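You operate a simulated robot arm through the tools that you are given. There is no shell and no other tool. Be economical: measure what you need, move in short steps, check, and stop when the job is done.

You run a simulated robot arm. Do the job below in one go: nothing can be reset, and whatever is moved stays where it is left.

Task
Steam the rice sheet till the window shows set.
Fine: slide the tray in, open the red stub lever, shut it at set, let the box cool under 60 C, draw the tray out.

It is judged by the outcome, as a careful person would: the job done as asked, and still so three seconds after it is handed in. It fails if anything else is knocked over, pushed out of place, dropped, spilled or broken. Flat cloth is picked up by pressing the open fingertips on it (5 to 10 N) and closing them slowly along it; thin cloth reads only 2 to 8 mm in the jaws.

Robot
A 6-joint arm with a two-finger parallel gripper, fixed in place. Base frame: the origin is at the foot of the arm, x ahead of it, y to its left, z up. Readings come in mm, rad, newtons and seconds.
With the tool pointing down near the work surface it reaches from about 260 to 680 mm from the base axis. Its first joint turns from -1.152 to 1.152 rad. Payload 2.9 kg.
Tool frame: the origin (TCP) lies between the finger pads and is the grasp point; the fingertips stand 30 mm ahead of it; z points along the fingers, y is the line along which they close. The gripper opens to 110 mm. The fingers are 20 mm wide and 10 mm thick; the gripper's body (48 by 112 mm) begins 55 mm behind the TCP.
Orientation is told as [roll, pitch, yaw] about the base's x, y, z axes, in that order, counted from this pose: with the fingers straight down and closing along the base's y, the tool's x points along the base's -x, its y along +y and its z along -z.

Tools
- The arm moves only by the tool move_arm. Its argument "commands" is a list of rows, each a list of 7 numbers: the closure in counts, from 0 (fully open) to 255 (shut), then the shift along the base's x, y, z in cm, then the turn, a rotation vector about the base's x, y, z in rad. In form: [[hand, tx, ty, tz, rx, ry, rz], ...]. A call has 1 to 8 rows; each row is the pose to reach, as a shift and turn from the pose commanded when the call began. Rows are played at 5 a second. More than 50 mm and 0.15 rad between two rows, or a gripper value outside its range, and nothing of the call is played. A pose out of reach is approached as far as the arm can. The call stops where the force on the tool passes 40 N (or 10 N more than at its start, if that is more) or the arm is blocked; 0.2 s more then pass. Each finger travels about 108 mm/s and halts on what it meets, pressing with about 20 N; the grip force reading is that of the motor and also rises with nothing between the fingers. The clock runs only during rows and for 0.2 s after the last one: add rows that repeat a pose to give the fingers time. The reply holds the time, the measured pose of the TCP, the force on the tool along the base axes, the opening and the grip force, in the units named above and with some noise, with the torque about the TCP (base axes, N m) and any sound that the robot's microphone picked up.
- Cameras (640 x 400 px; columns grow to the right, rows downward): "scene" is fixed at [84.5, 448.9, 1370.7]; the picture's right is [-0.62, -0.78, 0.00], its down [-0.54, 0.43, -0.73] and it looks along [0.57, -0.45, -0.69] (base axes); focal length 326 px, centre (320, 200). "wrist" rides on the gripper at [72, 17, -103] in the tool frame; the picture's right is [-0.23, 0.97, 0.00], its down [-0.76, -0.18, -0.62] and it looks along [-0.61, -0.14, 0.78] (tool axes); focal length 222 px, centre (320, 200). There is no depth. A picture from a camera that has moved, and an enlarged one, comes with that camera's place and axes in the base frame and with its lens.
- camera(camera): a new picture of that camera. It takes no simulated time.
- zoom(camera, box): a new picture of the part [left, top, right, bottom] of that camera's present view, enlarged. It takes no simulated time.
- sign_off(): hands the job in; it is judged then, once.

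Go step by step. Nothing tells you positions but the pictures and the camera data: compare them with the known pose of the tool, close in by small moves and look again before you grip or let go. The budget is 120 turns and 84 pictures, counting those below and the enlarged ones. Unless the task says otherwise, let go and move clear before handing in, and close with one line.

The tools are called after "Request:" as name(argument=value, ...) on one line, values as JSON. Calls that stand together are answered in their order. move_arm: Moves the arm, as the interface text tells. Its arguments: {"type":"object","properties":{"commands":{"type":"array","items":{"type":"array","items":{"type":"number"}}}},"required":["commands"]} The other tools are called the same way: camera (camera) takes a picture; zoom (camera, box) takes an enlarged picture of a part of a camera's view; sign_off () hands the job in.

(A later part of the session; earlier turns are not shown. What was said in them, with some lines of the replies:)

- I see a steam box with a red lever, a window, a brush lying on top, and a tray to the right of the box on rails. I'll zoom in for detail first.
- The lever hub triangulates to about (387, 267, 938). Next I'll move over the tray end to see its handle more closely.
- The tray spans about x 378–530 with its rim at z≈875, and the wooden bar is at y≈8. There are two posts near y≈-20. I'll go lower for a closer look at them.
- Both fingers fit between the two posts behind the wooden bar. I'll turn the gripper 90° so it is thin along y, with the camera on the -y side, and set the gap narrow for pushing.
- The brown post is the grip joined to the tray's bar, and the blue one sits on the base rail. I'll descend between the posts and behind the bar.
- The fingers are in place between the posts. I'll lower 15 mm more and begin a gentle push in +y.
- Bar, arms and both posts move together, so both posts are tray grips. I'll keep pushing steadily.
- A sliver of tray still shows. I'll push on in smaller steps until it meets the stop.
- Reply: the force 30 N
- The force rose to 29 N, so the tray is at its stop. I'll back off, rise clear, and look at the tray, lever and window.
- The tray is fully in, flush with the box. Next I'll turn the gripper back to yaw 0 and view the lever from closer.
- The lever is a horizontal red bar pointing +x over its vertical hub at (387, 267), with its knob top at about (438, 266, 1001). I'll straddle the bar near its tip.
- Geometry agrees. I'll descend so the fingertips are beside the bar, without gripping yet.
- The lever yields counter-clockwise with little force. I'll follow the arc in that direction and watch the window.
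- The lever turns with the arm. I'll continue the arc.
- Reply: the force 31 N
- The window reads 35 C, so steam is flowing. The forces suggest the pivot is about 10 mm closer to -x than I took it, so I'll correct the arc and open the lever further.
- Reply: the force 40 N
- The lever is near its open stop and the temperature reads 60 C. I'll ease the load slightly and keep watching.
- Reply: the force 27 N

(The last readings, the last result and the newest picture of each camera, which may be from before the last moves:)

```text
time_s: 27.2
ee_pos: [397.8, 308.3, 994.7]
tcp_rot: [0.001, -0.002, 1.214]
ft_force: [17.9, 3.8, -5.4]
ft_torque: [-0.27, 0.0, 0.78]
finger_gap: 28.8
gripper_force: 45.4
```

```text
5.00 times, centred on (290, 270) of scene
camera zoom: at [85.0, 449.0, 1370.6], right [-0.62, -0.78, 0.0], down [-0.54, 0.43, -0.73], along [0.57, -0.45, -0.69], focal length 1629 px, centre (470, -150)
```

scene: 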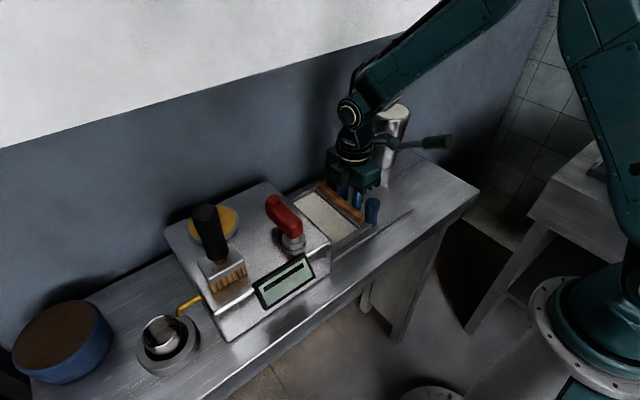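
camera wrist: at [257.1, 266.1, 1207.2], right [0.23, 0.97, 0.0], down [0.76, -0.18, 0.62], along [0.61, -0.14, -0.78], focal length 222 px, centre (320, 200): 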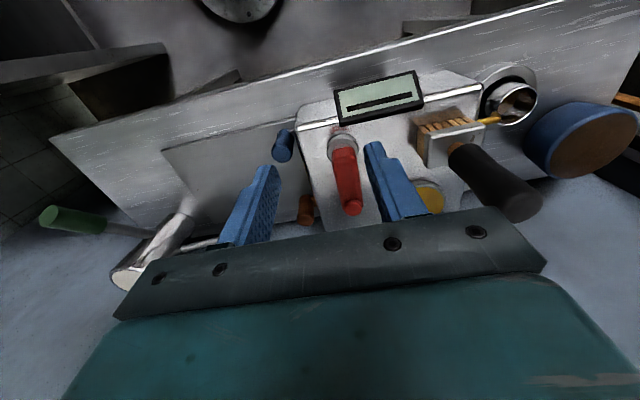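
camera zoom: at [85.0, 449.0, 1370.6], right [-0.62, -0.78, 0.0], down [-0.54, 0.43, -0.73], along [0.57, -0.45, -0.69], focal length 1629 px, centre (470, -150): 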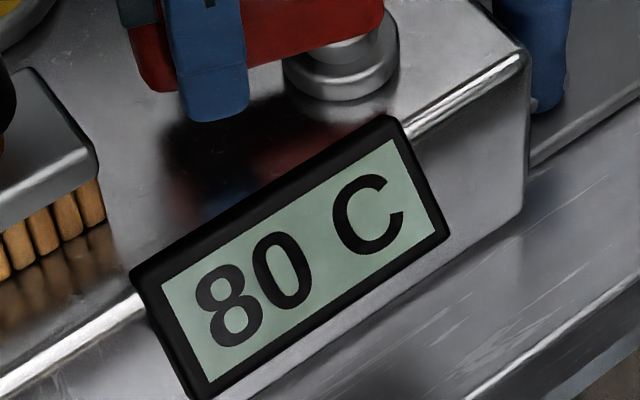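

Request:
move_arm(commands=[[225, 0, 0, 0, 0, 0, 0], [225, 0, 0, 0, 0, 0, 0], [225, 0, 0, 0, 0, 0, 0], [225, 0, 0, 0, 0, 0, 0], [225, 0, 0, 0, 0, 0, 0]])

Request:
zoom(camera="scene", box=[240, 230, 340, 310])

```text
time_s: 28.4
ee_pos: [397.5, 308.5, 993.5]
tcp_rot: [0.0, -0.001, 1.214]
ft_force: [20.2, 3.4, -4.4]
ft_torque: [-0.21, -0.01, 0.79]
finger_gap: 29.0
gripper_force: 45.0
```

```text
5.00 times, centred on (290, 270) of scene
camera zoom: at [85.0, 449.0, 1370.6], right [-0.62, -0.78, 0.0], down [-0.54, 0.43, -0.73], along [0.57, -0.45, -0.69], focal length 1629 px, centre (470, -150)
```

zoom: 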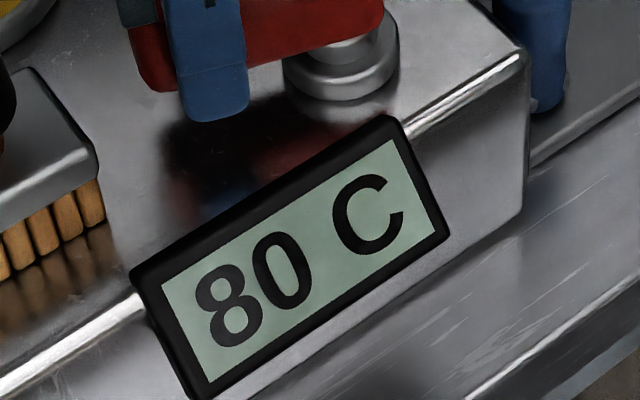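

Request:
move_arm(commands=[[225, 0, 0, 0, 0, 0, 0], [225, 0, 0, 0, 0, 0, 0], [225, 0, 0, 0, 0, 0, 0], [225, 0, 0, 0, 0, 0, 0], [225, 0, 0, 0, 0, 0, 0]])

Request:
zoom(camera="scene", box=[240, 230, 340, 310])

```text
time_s: 29.6
ee_pos: [397.7, 308.0, 993.4]
tcp_rot: [-0.002, 0.0, 1.214]
ft_force: [19.4, 3.3, -3.3]
ft_torque: [-0.14, -0.11, 0.82]
finger_gap: 29.1
gripper_force: 44.6
```

```text
5.00 times, centred on (290, 270) of scene
camera zoom: at [85.1, 449.0, 1370.6], right [-0.62, -0.78, 0.0], down [-0.54, 0.43, -0.73], along [0.57, -0.45, -0.69], focal length 1629 px, centre (470, -150)
```

zoom: 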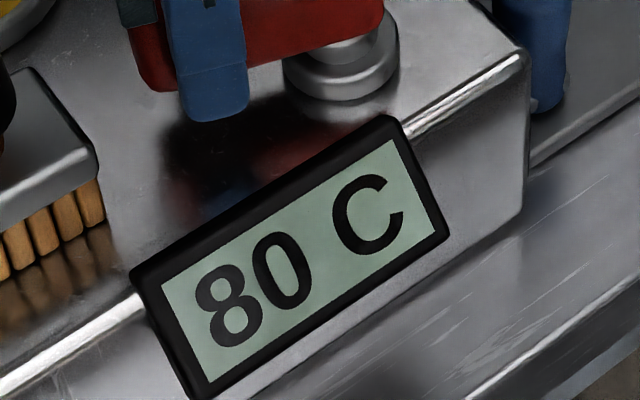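

Request:
move_arm(commands=[[225, 0, 0, 0, 0, 0, 0], [225, 0, 0, 0, 0, 0, 0], [225, 0, 0, 0, 0, 0, 0], [225, 0, 0, 0, 0, 0, 0], [225, 0, 0, 0, 0, 0, 0], [225, 0, 0, 0, 0, 0, 0]])

Request:
zoom(camera="scene", box=[240, 230, 340, 310])

```text
time_s: 31.0
ee_pos: [399.2, 306.3, 993.3]
tcp_rot: [-0.002, -0.003, 1.216]
ft_force: [21.0, 1.7, -0.6]
ft_torque: [-0.09, -0.09, 0.9]
finger_gap: 28.9
gripper_force: 45.0
```

```text
5.00 times, centred on (290, 270) of scene
camera zoom: at [85.1, 448.9, 1370.6], right [-0.62, -0.78, 0.0], down [-0.54, 0.43, -0.73], along [0.57, -0.45, -0.69], focal length 1629 px, centre (470, -150)
```

zoom: 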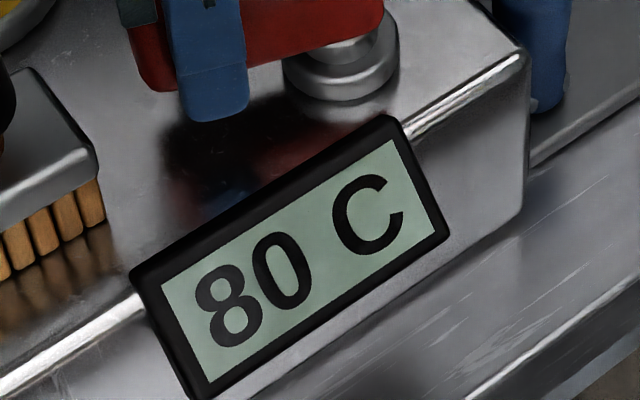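

Request:
move_arm(commands=[[225, 0, 0, 0, 0, 0, 0], [225, 0, 0, 0, 0, 0, 0], [225, 0, 0, 0, 0, 0, 0], [225, 0, 0, 0, 0, 0, 0], [225, 0, 0, 0, 0, 0, 0], [225, 0, 0, 0, 0, 0, 0]])

Request:
zoom(camera="scene", box=[240, 230, 340, 310])

```text
time_s: 32.4
ee_pos: [397.3, 308.1, 994.0]
tcp_rot: [-0.002, -0.003, 1.216]
ft_force: [21.9, 0.4, 0.4]
ft_torque: [-0.06, -0.12, 0.92]
finger_gap: 28.7
gripper_force: 45.2
```

```text
5.00 times, centred on (290, 270) of scene
camera zoom: at [85.1, 448.9, 1370.7], right [-0.62, -0.78, 0.0], down [-0.54, 0.43, -0.73], along [0.57, -0.45, -0.69], focal length 1629 px, centre (470, -150)
```

zoom: 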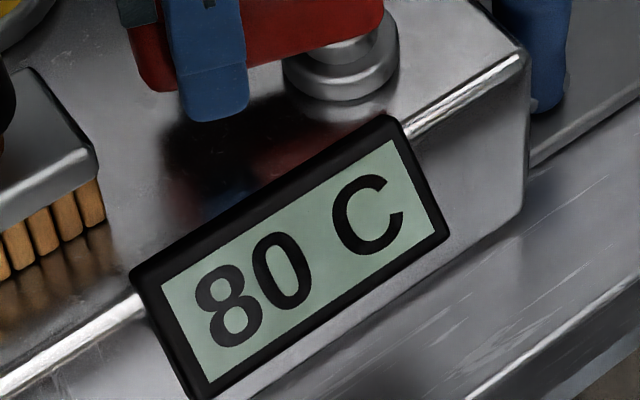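

Request:
move_arm(commands=[[225, 0.15, 0, 0, 0, 0, -0.01], [225, 0.15, 0, 0, 0, 0, -0.01], [225, 0.15, 0, 0, 0, 0, -0.01], [225, 0.15, 0, 0, 0, 0, -0.01], [225, 0.15, 0, 0, 0, 0, -0.01], [225, 0.15, 0, 0, 0, 0, -0.01], [225, 0.15, 0, 0, 0, 0, -0.01]])

Request:
zoom(camera="scene", box=[220, 190, 340, 310])

```text
time_s: 34.0
ee_pos: [399.0, 306.3, 994.6]
tcp_rot: [0.0, -0.001, 1.206]
ft_force: [12.0, -1.7, 2.6]
ft_torque: [-0.34, -0.01, 0.61]
finger_gap: 28.8
gripper_force: 45.5
```

```text
3.33 times, centred on (280, 250) of scene
camera zoom: at [84.8, 448.8, 1370.7], right [-0.62, -0.78, 0.0], down [-0.54, 0.43, -0.73], along [0.57, -0.45, -0.69], focal length 1086 px, centre (453, 33)
```

zoom: 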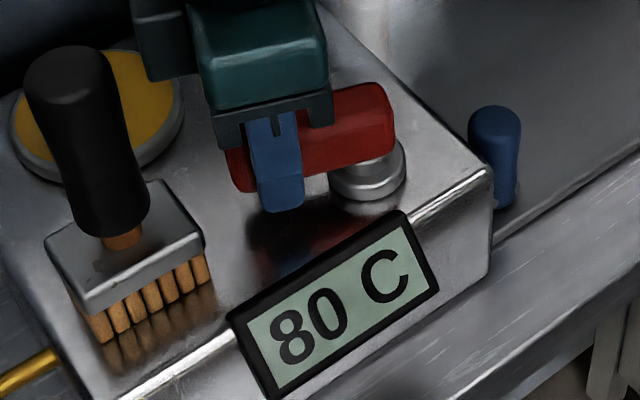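

Request:
move_arm(commands=[[225, 0, 0, 0, 0, 0, 0], [225, 0, 0, 0, 0, 0, 0], [225, 0, 0, 0, 0, 0, 0], [225, 0, 0, 0, 0, 0, 0], [225, 0, 0, 0, 0, 0, 0], [225, 0, 0, 0, 0, 0, 0], [225, 0, 0, 0, 0, 0, 0]])

Request:
zoom(camera="scene", box=[220, 190, 340, 310])

```text
time_s: 35.6
ee_pos: [398.0, 307.8, 993.9]
tcp_rot: [0.003, -0.001, 1.204]
ft_force: [13.0, -4.9, 2.6]
ft_torque: [-0.22, 0.0, 0.65]
finger_gap: 28.5
gripper_force: 45.0
```

```text
3.33 times, centred on (280, 250) of scene
camera zoom: at [84.8, 448.7, 1370.7], right [-0.62, -0.78, 0.0], down [-0.54, 0.43, -0.73], along [0.57, -0.45, -0.69], focal length 1086 px, centre (453, 33)
```

zoom: 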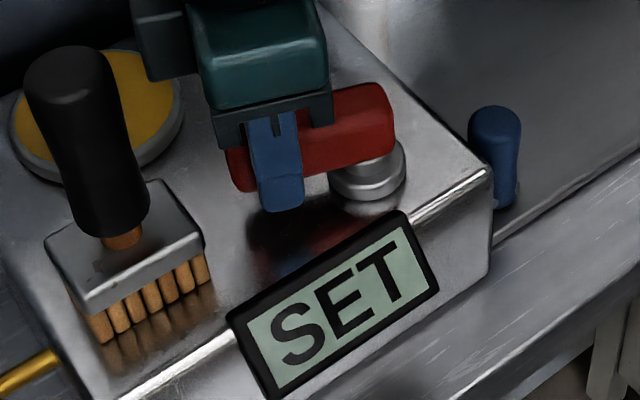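

The window shows SET, so I'll shut the lever back along its arc now.

Request:
move_arm(commands=[[225, 0.6, -0.28, 0, 0, 0, -0.14], [225, 1.15, -0.64, 0, 0, 0, -0.28], [225, 1.64, -1.07, 0, 0, 0, -0.42], [225, 2.07, -1.57, 0, 0, 0, -0.56], [225, 2.42, -2.13, 0, 0, 0, -0.7], [225, 2.7, -2.72, 0, 0, 0, -0.84], [225, 2.89, -3.35, 0, 0, 0, -0.98], [225, 2.98, -4.0, 0, 0, 0, -1.12]])

Request:
zoom(camera="scene", box=[220, 190, 340, 310])

```text
time_s: 37.4
ee_pos: [428.4, 268.6, 993.8]
tcp_rot: [0.001, 0.0, 0.083]
ft_force: [19.8, 7.4, 1.2]
ft_torque: [-0.28, 0.42, -0.2]
finger_gap: 27.7
gripper_force: 45.2
```

```text
3.33 times, centred on (280, 250) of scene
camera zoom: at [85.0, 449.1, 1370.6], right [-0.62, -0.78, 0.0], down [-0.54, 0.43, -0.73], along [0.57, -0.45, -0.69], focal length 1086 px, centre (453, 33)
```

zoom: 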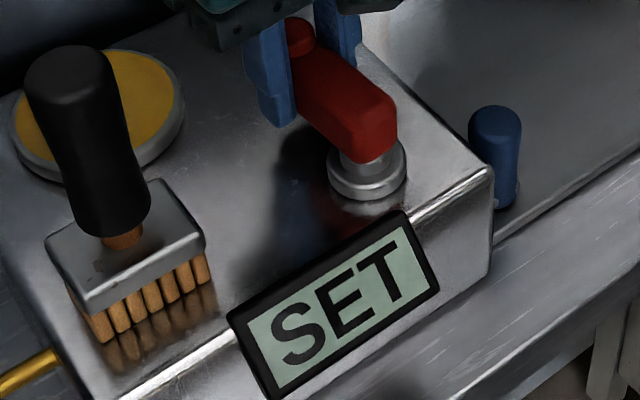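

Request:
move_arm(commands=[[225, -0.1, -0.25, 0, 0, 0, -0.06], [225, -0.2, -0.45, 0, 0, 0, -0.11], [225, -0.2, -0.55, 0, 0, 0, -0.13]])

Request:
zoom(camera="scene", box=[220, 190, 340, 310])

```text
time_s: 38.2
ee_pos: [427.9, 264.6, 993.7]
tcp_rot: [0.006, -0.005, -0.041]
ft_force: [28.6, 15.6, -10.1]
ft_torque: [-0.47, 0.14, 0.89]
finger_gap: 28.1
gripper_force: 44.7
```

```text
3.33 times, centred on (280, 250) of scene
camera zoom: at [85.4, 449.4, 1370.5], right [-0.62, -0.78, 0.0], down [-0.54, 0.43, -0.73], along [0.57, -0.45, -0.69], focal length 1086 px, centre (453, 33)
```

zoom: 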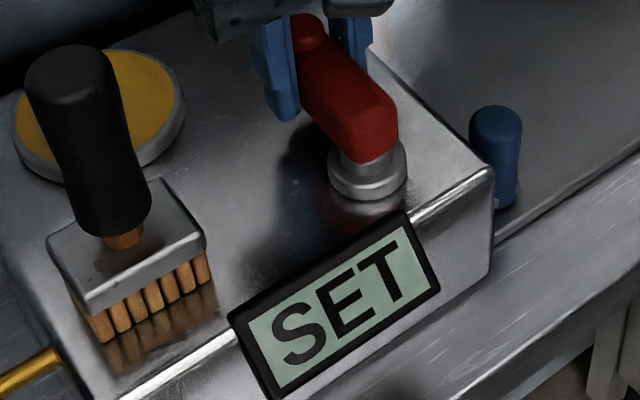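

The lever is against its closed stop. I'll release it and rise clear.

Request:
move_arm(commands=[[225, 0.1, 0.3, 0, 0, 0, 0.05], [180, 0.1, 0.3, 0, 0, 0, 0.05], [140, 0.1, 0.3, 0, 0, 0, 0.05], [130, 0.1, 0.3, 0, 0, 0, 0.05], [130, 0.1, 0.3, 3, 0, 0, 0.05], [130, 0.1, 0.3, 7, 0, 0, 0.05], [130, 0.1, 0.3, 11, 0, 0, 0.05]])

Request:
zoom(camera="scene", box=[220, 190, 340, 310])

```text
time_s: 39.8
ee_pos: [425.9, 263.7, 1105.1]
tcp_rot: [0.0, 0.002, 0.005]
ft_force: [0.8, 0.2, 0.5]
ft_torque: [0.0, 0.02, 0.01]
finger_gap: 53.7
gripper_force: 0.1
```

```text
3.33 times, centred on (280, 250) of scene
camera zoom: at [84.5, 448.9, 1370.7], right [-0.62, -0.78, 0.0], down [-0.54, 0.43, -0.73], along [0.57, -0.45, -0.69], focal length 1086 px, centre (453, 33)
```

zoom: 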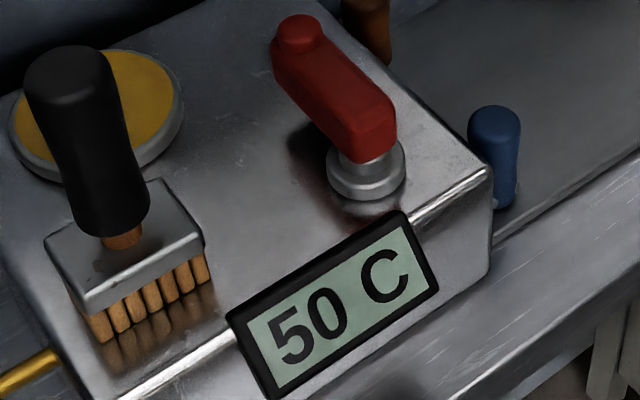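

The box already reads 50 C with the lever shut. Next I'll turn the gripper to close along x and go over the blue tray grip at about (390, 177).

Request:
move_arm(commands=[[130, -0.5, -2, 0, 0, 0, 0.14], [130, -1, -4, 0, 0, 0, 0.28], [130, -1.5, -6, 0, 0, 0, 0.42], [130, -2, -7, 0, 0, 0, 0.56], [130, -2.5, -8, 0, 0, 0, 0.7], [130, -3, -8.5, 0, 0, 0, 0.84], [130, -3.3, -8.7, -1, 0, 0, 0.98], [130, -3.6, -8.7, -2, 0, 0, 1.12]])

Request:
move_arm(commands=[[130, 0, 0, -2, 0, 0, 0.14], [130, 0, 0, -4, 0, 0, 0.28], [130, 0, 0, -6, 0, 0, 0.42], [130, 0, 0, -7, 0, 0, 0.445], [130, 0, 0, -7, 0, 0, 0.445]])

Request:
camera(camera="wrist")

Request:
zoom(camera="scene", box=[240, 130, 400, 270])

```text
time_s: 41.6
ee_pos: [393.2, 177.8, 1083.5]
tcp_rot: [0.0, 0.0, 1.128]
ft_force: [1.1, 0.6, -0.4]
ft_torque: [-0.01, -0.01, -0.01]
finger_gap: 53.9
gripper_force: 0.1
```

```text
time_s: 42.8
ee_pos: [391.3, 178.3, 1013.7]
tcp_rot: [0.001, 0.001, 1.572]
ft_force: [-0.4, 0.1, 0.2]
ft_torque: [-0.03, -0.02, 0.06]
finger_gap: 53.8
gripper_force: 0.2
```

```text
29 pictures are left
camera wrist: at [375.2, 105.8, 1116.8], right [-0.97, 0.23, 0.0], down [0.18, 0.76, 0.62], along [0.14, 0.61, -0.78], focal length 222 px, centre (320, 200)
```

wrist: 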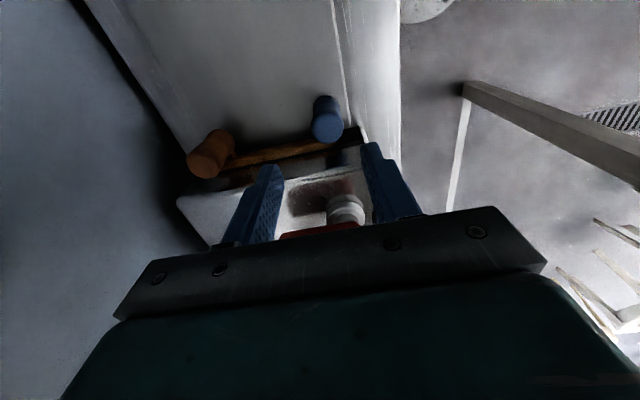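

```text
2.86 times, centred on (320, 200) of scene
camera zoom: at [84.5, 448.9, 1370.7], right [-0.62, -0.78, 0.0], down [-0.54, 0.43, -0.73], along [0.57, -0.45, -0.69], focal length 931 px, centre (320, 200)
```

zoom: 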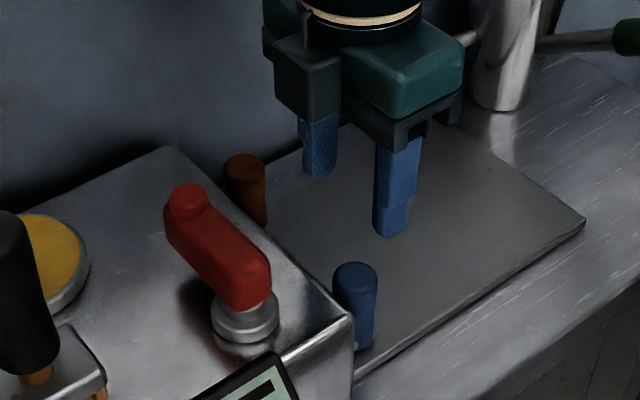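

The blue grip is at about (385, 180). I'll descend around it.

Request:
move_arm(commands=[[130, -0.6, 0.1, 0, 0, 0, 0], [130, -0.6, 0.1, -4, 0, 0, 0], [130, -0.6, 0.1, -7, 0, 0, 0], [130, -0.6, 0.1, -9, 0, 0, 0], [130, -0.6, 0.1, -10.2, 0, 0, 0]])

Request:
zoom(camera="wrist", box=[200, 60, 460, 240])

Request:
zoom(camera="scene", box=[280, 150, 380, 250])

```text
time_s: 44.0
ee_pos: [385.4, 179.4, 909.9]
tcp_rot: [0.001, 0.002, 1.571]
ft_force: [0.6, 0.2, 0.1]
ft_torque: [-0.01, 0.05, 0.0]
finger_gap: 53.9
gripper_force: 0.0
```

```text
2.22 times, centred on (330, 150) of wrist
camera zoom: at [368.7, 106.5, 1013.8], right [-0.97, 0.23, 0.0], down [0.18, 0.76, 0.62], along [0.14, 0.61, -0.78], focal length 494 px, centre (298, 311)
```

zoom: 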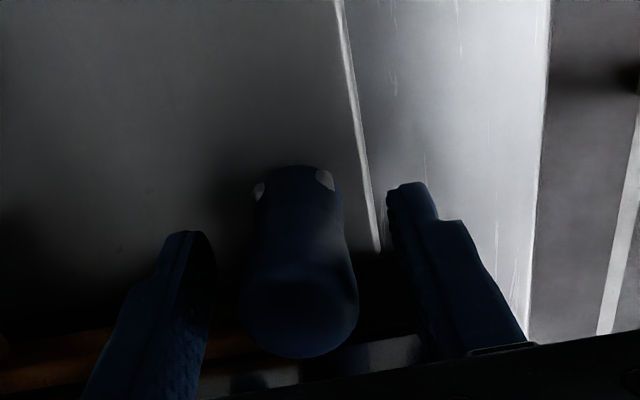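

```text
4.00 times, centred on (330, 200) of scene
camera zoom: at [84.5, 448.9, 1370.7], right [-0.62, -0.78, 0.0], down [-0.54, 0.43, -0.73], along [0.57, -0.45, -0.69], focal length 1303 px, centre (280, 200)
```

zoom: 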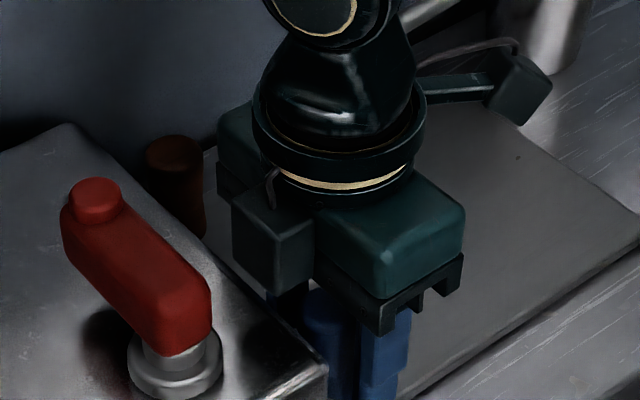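

The grip is centred between the fingers. I'll close on it and draw gently.

Request:
move_arm(commands=[[180, 0, 0, 0, 0, 0, 0], [235, 0, 0, 0, 0, 0, 0], [235, 0, 0, 0, 0, 0, 0], [235, 0, 0, 0, 0, 0, 0], [235, 0, -0.5, 0, 0, 0, 0], [235, 0, -1, 0, 0, 0, 0], [235, 0, -2, 0, 0, 0, 0], [235, 0, -3, 0, 0, 0, 0]])

Request:
zoom(camera="scene", box=[240, 150, 400, 310])

```text
time_s: 45.8
ee_pos: [384.0, 149.6, 911.0]
tcp_rot: [0.002, 0.0, 1.571]
ft_force: [1.6, 5.0, -24.7]
ft_torque: [0.44, -0.94, -0.03]
finger_gap: 28.5
gripper_force: 44.5
```

```text
2.50 times, centred on (320, 230) of scene
camera zoom: at [84.8, 449.1, 1370.6], right [-0.62, -0.78, 0.0], down [-0.54, 0.43, -0.73], along [0.57, -0.45, -0.69], focal length 815 px, centre (320, 125)
```

zoom: 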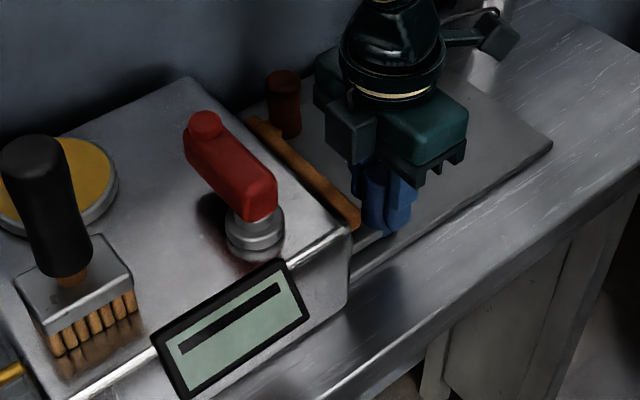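

The tray follows. The tool carries some downward load, so I'll lower by 2 mm and continue drawing.

Request:
move_arm(commands=[[235, 0, 0, -0.2, 0, 0, 0], [235, 0, -1, -0.2, 0, 0, 0], [235, 0, -2, -0.2, 0, 0, 0], [235, 0, -3, -0.2, 0, 0, 0], [235, 0, -4, -0.2, 0, 0, 0], [235, 0, -5, -0.2, 0, 0, 0], [235, 0, -6, -0.2, 0, 0, 0], [235, 0, -7, -0.2, 0, 0, 0]])

Request:
move_arm(commands=[[235, 0, -1, 0, 0, 0, 0], [235, 0, -2, 0, 0, 0, 0], [235, 0, -3, 0, 0, 0, 0], [235, 0, -4, 0, 0, 0, 0]])

Request:
camera(camera="scene")

```text
time_s: 47.6
ee_pos: [384.6, 79.5, 909.9]
tcp_rot: [-0.002, 0.0, 1.572]
ft_force: [-4.9, 5.2, 28.7]
ft_torque: [0.47, 0.99, -0.13]
finger_gap: 28.2
gripper_force: 44.9
```

```text
time_s: 48.6
ee_pos: [385.4, 38.5, 910.1]
tcp_rot: [-0.002, -0.001, 1.571]
ft_force: [-2.8, 4.8, 28.5]
ft_torque: [0.23, 0.92, -0.01]
finger_gap: 28.1
gripper_force: 44.5
```

```text
24 pictures are left
```

scene: 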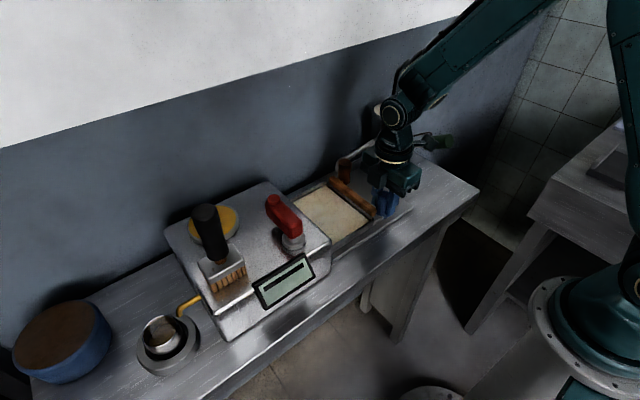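

The window still shows a dash and the tray is 140 mm out. Pulling further this way would bring the wrist camera near the pitcher's green handle. I'll let go here, rise, and swing the gripper so the camera sits on the +y side.

Request:
move_arm(commands=[[235, 0, 0, 0.15, 0, 0, 0], [180, 0, 0, 0.15, 0, 0, 0], [130, 0, 0, 0.15, 0, 0, 0], [130, 0, 0, 0.15, 0, 0, 0], [130, 0, 0, 3.5, 0, 0, 0], [130, 0, 0, 7.5, 0, 0, 0], [130, 0, 1, 11.5, 0, 0, 0], [130, 0, 2, 15, 0, 0, 0]])

Request:
move_arm(commands=[[130, 0, 0, 0, 0, 0, -0.14], [130, 0, 0, 0, 0, 0, -0.28], [130, 0, 0, 0, 0, 0, -0.42], [130, 0, 0, 0, 0, 0, -0.56], [130, 0, 0, 0, 0, 0, -0.7], [130, 0, 0, 0, 0, 0, -0.84], [130, 0, 0, 0, 0, 0, -0.98], [130, 0, 0, 0, 0, 0, -1.12]])

Request:
move_arm(commands=[[130, 0, 0, 0, 0, 0, -0.14], [130, 0, 0, 0, 0, 0, -0.28], [130, 0, 0, 0, 0, 0, -0.42], [130, 0, 0, 0, 0, 0, -0.56], [130, 0, 0, 0, 0, 0, -0.7], [130, 0, 0, 0, 0, 0, -0.84], [130, 0, 0, 0, 0, 0, -0.98], [130, 0, 0, 0, 0, 0, -1.12]])

Request:
move_arm(commands=[[130, 0, 0, 0, 0, 0, -0.14], [130, 0, 0, 0, 0, 0, -0.28], [130, 0, 0, 0, 0, 0, -0.42], [130, 0, 0, 0, 0, 0, -0.56], [130, 0, 0, 0, 0, 0, -0.7], [130, 0, 0, 0, 0, 0, -0.84], [130, 0, 0, 0, 0, 0, -0.902]])

Request:
camera(camera="wrist")

Request:
zoom(camera="scene", box=[240, 100, 480, 310])

```text
time_s: 50.4
ee_pos: [386.0, 59.8, 1062.4]
tcp_rot: [0.001, 0.0, 1.568]
ft_force: [-1.1, 0.3, 0.6]
ft_torque: [0.0, 0.01, -0.02]
finger_gap: 53.8
gripper_force: 0.2
```

```text
time_s: 52.2
ee_pos: [383.9, 58.4, 1059.9]
tcp_rot: [0.0, -0.001, 0.448]
ft_force: [-0.1, 0.3, 0.1]
ft_torque: [0.01, 0.02, -0.01]
finger_gap: 54.1
gripper_force: 0.0
```

```text
time_s: 54.0
ee_pos: [384.6, 59.9, 1058.1]
tcp_rot: [0.001, 0.0, -0.672]
ft_force: [-0.2, 0.7, 0.4]
ft_torque: [-0.01, 0.01, 0.0]
finger_gap: 54.1
gripper_force: 0.1
```

```text
time_s: 55.6
ee_pos: [384.1, 59.1, 1058.7]
tcp_rot: [-0.001, 0.0, -1.575]
ft_force: [-0.4, -1.5, 0.0]
ft_torque: [0.0, -0.01, 0.01]
finger_gap: 53.8
gripper_force: 0.2
```

```text
23 pictures are left
camera wrist: at [403.0, 131.7, 1162.3], right [0.97, -0.23, 0.0], down [-0.18, -0.76, 0.62], along [-0.14, -0.61, -0.78], focal length 222 px, centre (320, 200)
```

wrist: 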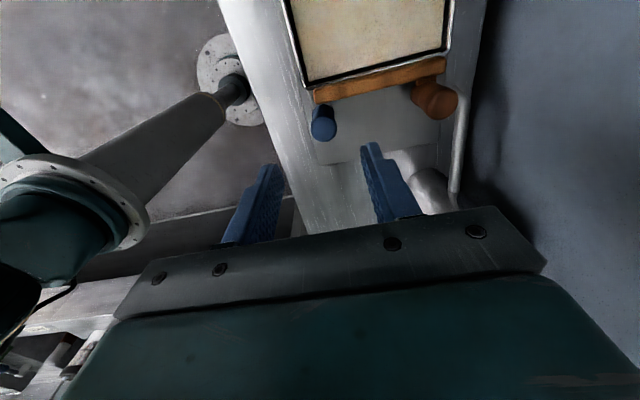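

```text
1.90 times, centred on (360, 205) of scene
camera zoom: at [84.5, 448.9, 1370.7], right [-0.62, -0.78, 0.0], down [-0.54, 0.43, -0.73], along [0.57, -0.45, -0.69], focal length 621 px, centre (244, 190)
```

zoom: 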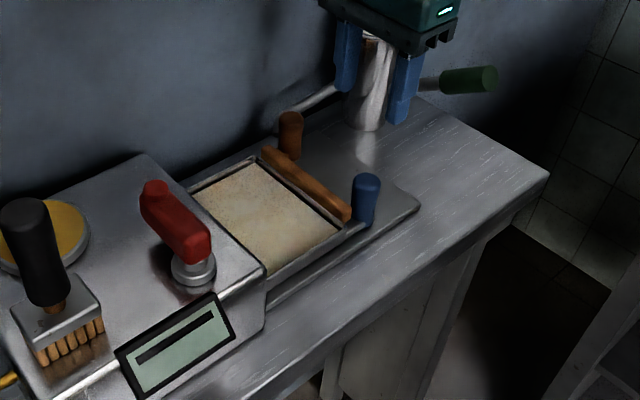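

The blue grip is at about (386, 40). I'll descend around it with this orientation and close.

Request:
move_arm(commands=[[130, 0.1, -2, -2, 0, 0, 0], [130, 0.1, -2, -6, 0, 0, 0], [130, 0.1, -2, -10, 0, 0, 0], [130, 0.1, -2, -13, 0, 0, 0], [130, 0.1, -2, -15, 0, 0, 0]])

Request:
zoom(camera="wrist", box=[200, 60, 460, 240])

Request:
zoom(camera="scene", box=[300, 110, 440, 250])

```text
time_s: 56.8
ee_pos: [385.4, 38.5, 909.5]
tcp_rot: [0.003, 0.002, -1.574]
ft_force: [-0.2, 0.3, 0.3]
ft_torque: [-0.03, 0.01, -0.04]
finger_gap: 53.7
gripper_force: 0.1
```

```text
2.22 times, centred on (330, 150) of wrist
camera zoom: at [403.7, 110.8, 1011.8], right [0.97, -0.23, 0.0], down [-0.18, -0.76, 0.62], along [-0.14, -0.61, -0.78], focal length 494 px, centre (298, 311)
```

zoom: 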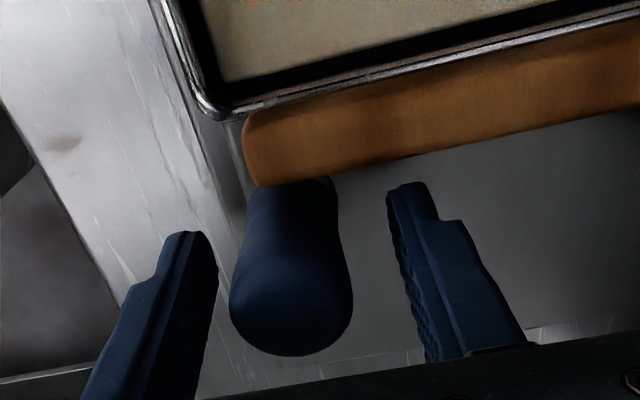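

```text
2.86 times, centred on (370, 180) of scene
camera zoom: at [84.5, 448.9, 1370.7], right [-0.62, -0.78, 0.0], down [-0.54, 0.43, -0.73], along [0.57, -0.45, -0.69], focal length 931 px, centre (177, 257)
```

zoom: 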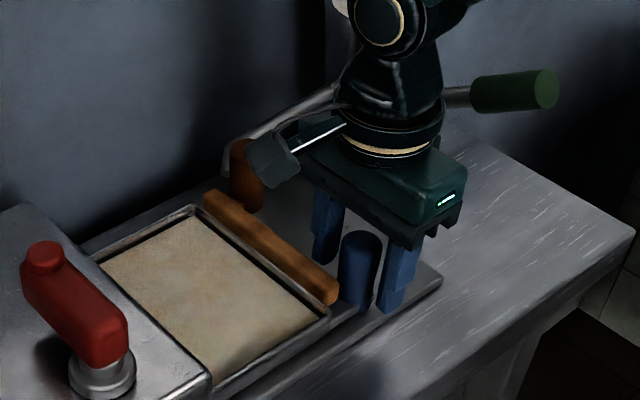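

Request:
move_arm(commands=[[180, 0, 0, 0, 0, 0, 0], [235, 0, 0, 0, 0, 0, 0], [235, 0, 0, 0, 0, 0, 0], [235, 0, 0, 0, 0, 0, 0], [235, 0, -1, 0, 0, 0, 0], [235, 0, -2, 0, 0, 0, 0], [235, 0, -3, 0, 0, 0, 0], [235, 0, -4, 0, 0, 0, 0]])

Request:
camera(camera="scene")

```text
time_s: 58.6
ee_pos: [384.5, -0.4, 909.4]
tcp_rot: [-0.004, 0.0, -1.572]
ft_force: [-15.3, 5.4, -14.1]
ft_torque: [0.11, -0.84, 0.07]
finger_gap: 28.3
gripper_force: 45.0
```

```text
19 pictures are left
```

scene: 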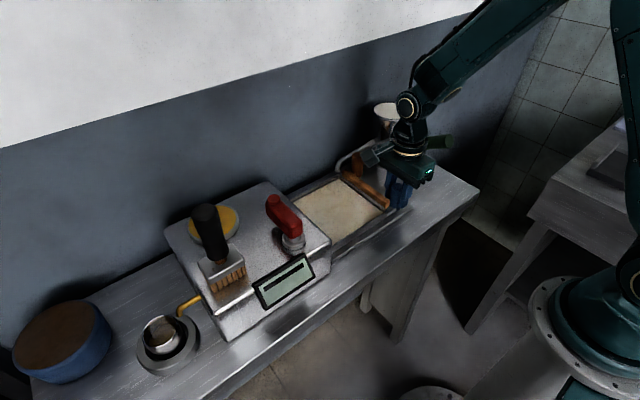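

Request:
move_arm(commands=[[235, 0, -0.5, 0, 0, 0, 0], [235, 0, -1.0, 0, 0, 0, 0], [235, 0, -1.4, 0, 0, 0, 0], [235, 0, -1.8, 0, 0, 0, 0]])

Request:
zoom(camera="scene", box=[270, 100, 470, 260])

```text
time_s: 59.6
ee_pos: [384.6, -18.6, 908.1]
tcp_rot: [-0.003, -0.001, -1.572]
ft_force: [-12.6, 6.4, -21.6]
ft_torque: [0.37, -1.01, 0.07]
finger_gap: 28.2
gripper_force: 44.9
```

```text
2.50 times, centred on (370, 180) of scene
camera zoom: at [84.4, 449.0, 1370.7], right [-0.62, -0.78, 0.0], down [-0.54, 0.43, -0.73], along [0.57, -0.45, -0.69], focal length 815 px, centre (195, 250)
```

zoom: 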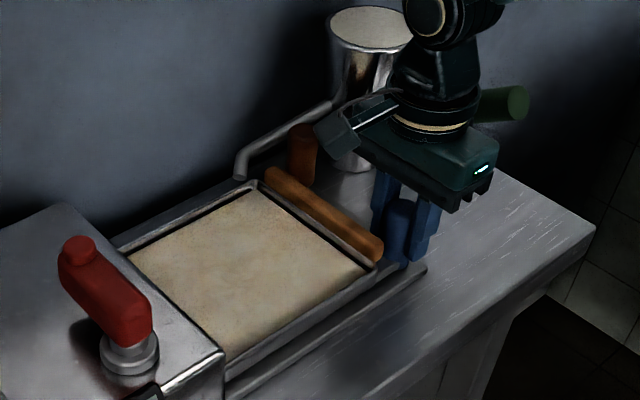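

The tray is back within 2–3 mm of where it started. I'll draw the last bit, let go and rise straight up.

Request:
move_arm(commands=[[235, 0, -0.25, 0, 0, 0, 0], [235, 0, -0.25, -0.1, 0, 0, 0], [180, 0, -0.25, -0.1, 0, 0, 0], [130, 0, -0.25, -0.1, 0, 0, 0], [130, 0, -0.25, -0.1, 0, 0, 0], [130, 0, -0.25, 3, 0, 0, 0], [130, 0, -0.25, 7, 0, 0, 0], [130, 0, -0.25, 11.5, 0, 0, 0]])

Request:
move_arm(commands=[[130, -1, 1, 4, 0, 0, 0], [130, -2, 2, 8, 0, 0, 0], [130, -3, 3, 10, 0, 0, 0]])

Request:
camera(camera="scene")

Request:
zoom(camera="scene", box=[270, 100, 470, 260])

```text
time_s: 61.4
ee_pos: [385.9, -21.3, 1024.9]
tcp_rot: [-0.001, -0.001, -1.572]
ft_force: [-0.5, 0.3, -0.2]
ft_torque: [0.01, 0.01, -0.04]
finger_gap: 54.0
gripper_force: 0.1
```

```text
time_s: 62.2
ee_pos: [354.5, 9.5, 1126.6]
tcp_rot: [-0.001, 0.001, -1.574]
ft_force: [-0.7, -1.0, 0.2]
ft_torque: [-0.01, -0.02, -0.04]
finger_gap: 54.2
gripper_force: 0.0
```

```text
17 pictures are left
```

scene: 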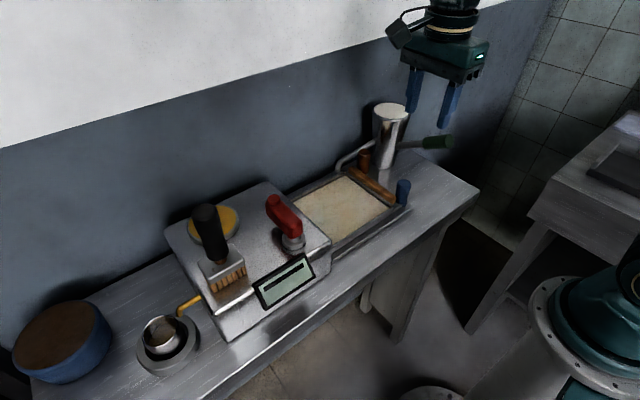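

```text
2.50 times, centred on (370, 180) of scene
camera zoom: at [84.5, 448.9, 1370.7], right [-0.62, -0.78, 0.0], down [-0.54, 0.43, -0.73], along [0.57, -0.45, -0.69], focal length 815 px, centre (195, 250)
```

zoom: 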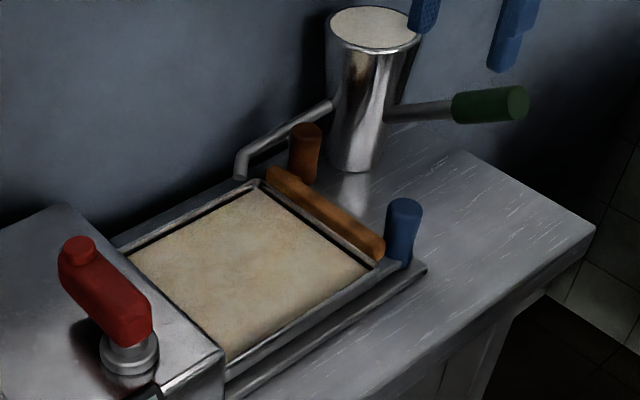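

The tray is back at its start, the sheet looks cooked, the lever is shut, and nothing else has moved. I'm handing it in.

Request:
sign_off()

```text
The job is handed in.
```

The rice sheet was steamed until the window showed SET, the red lever was then shut, and I drew the tray fully out after the window read 50 C.
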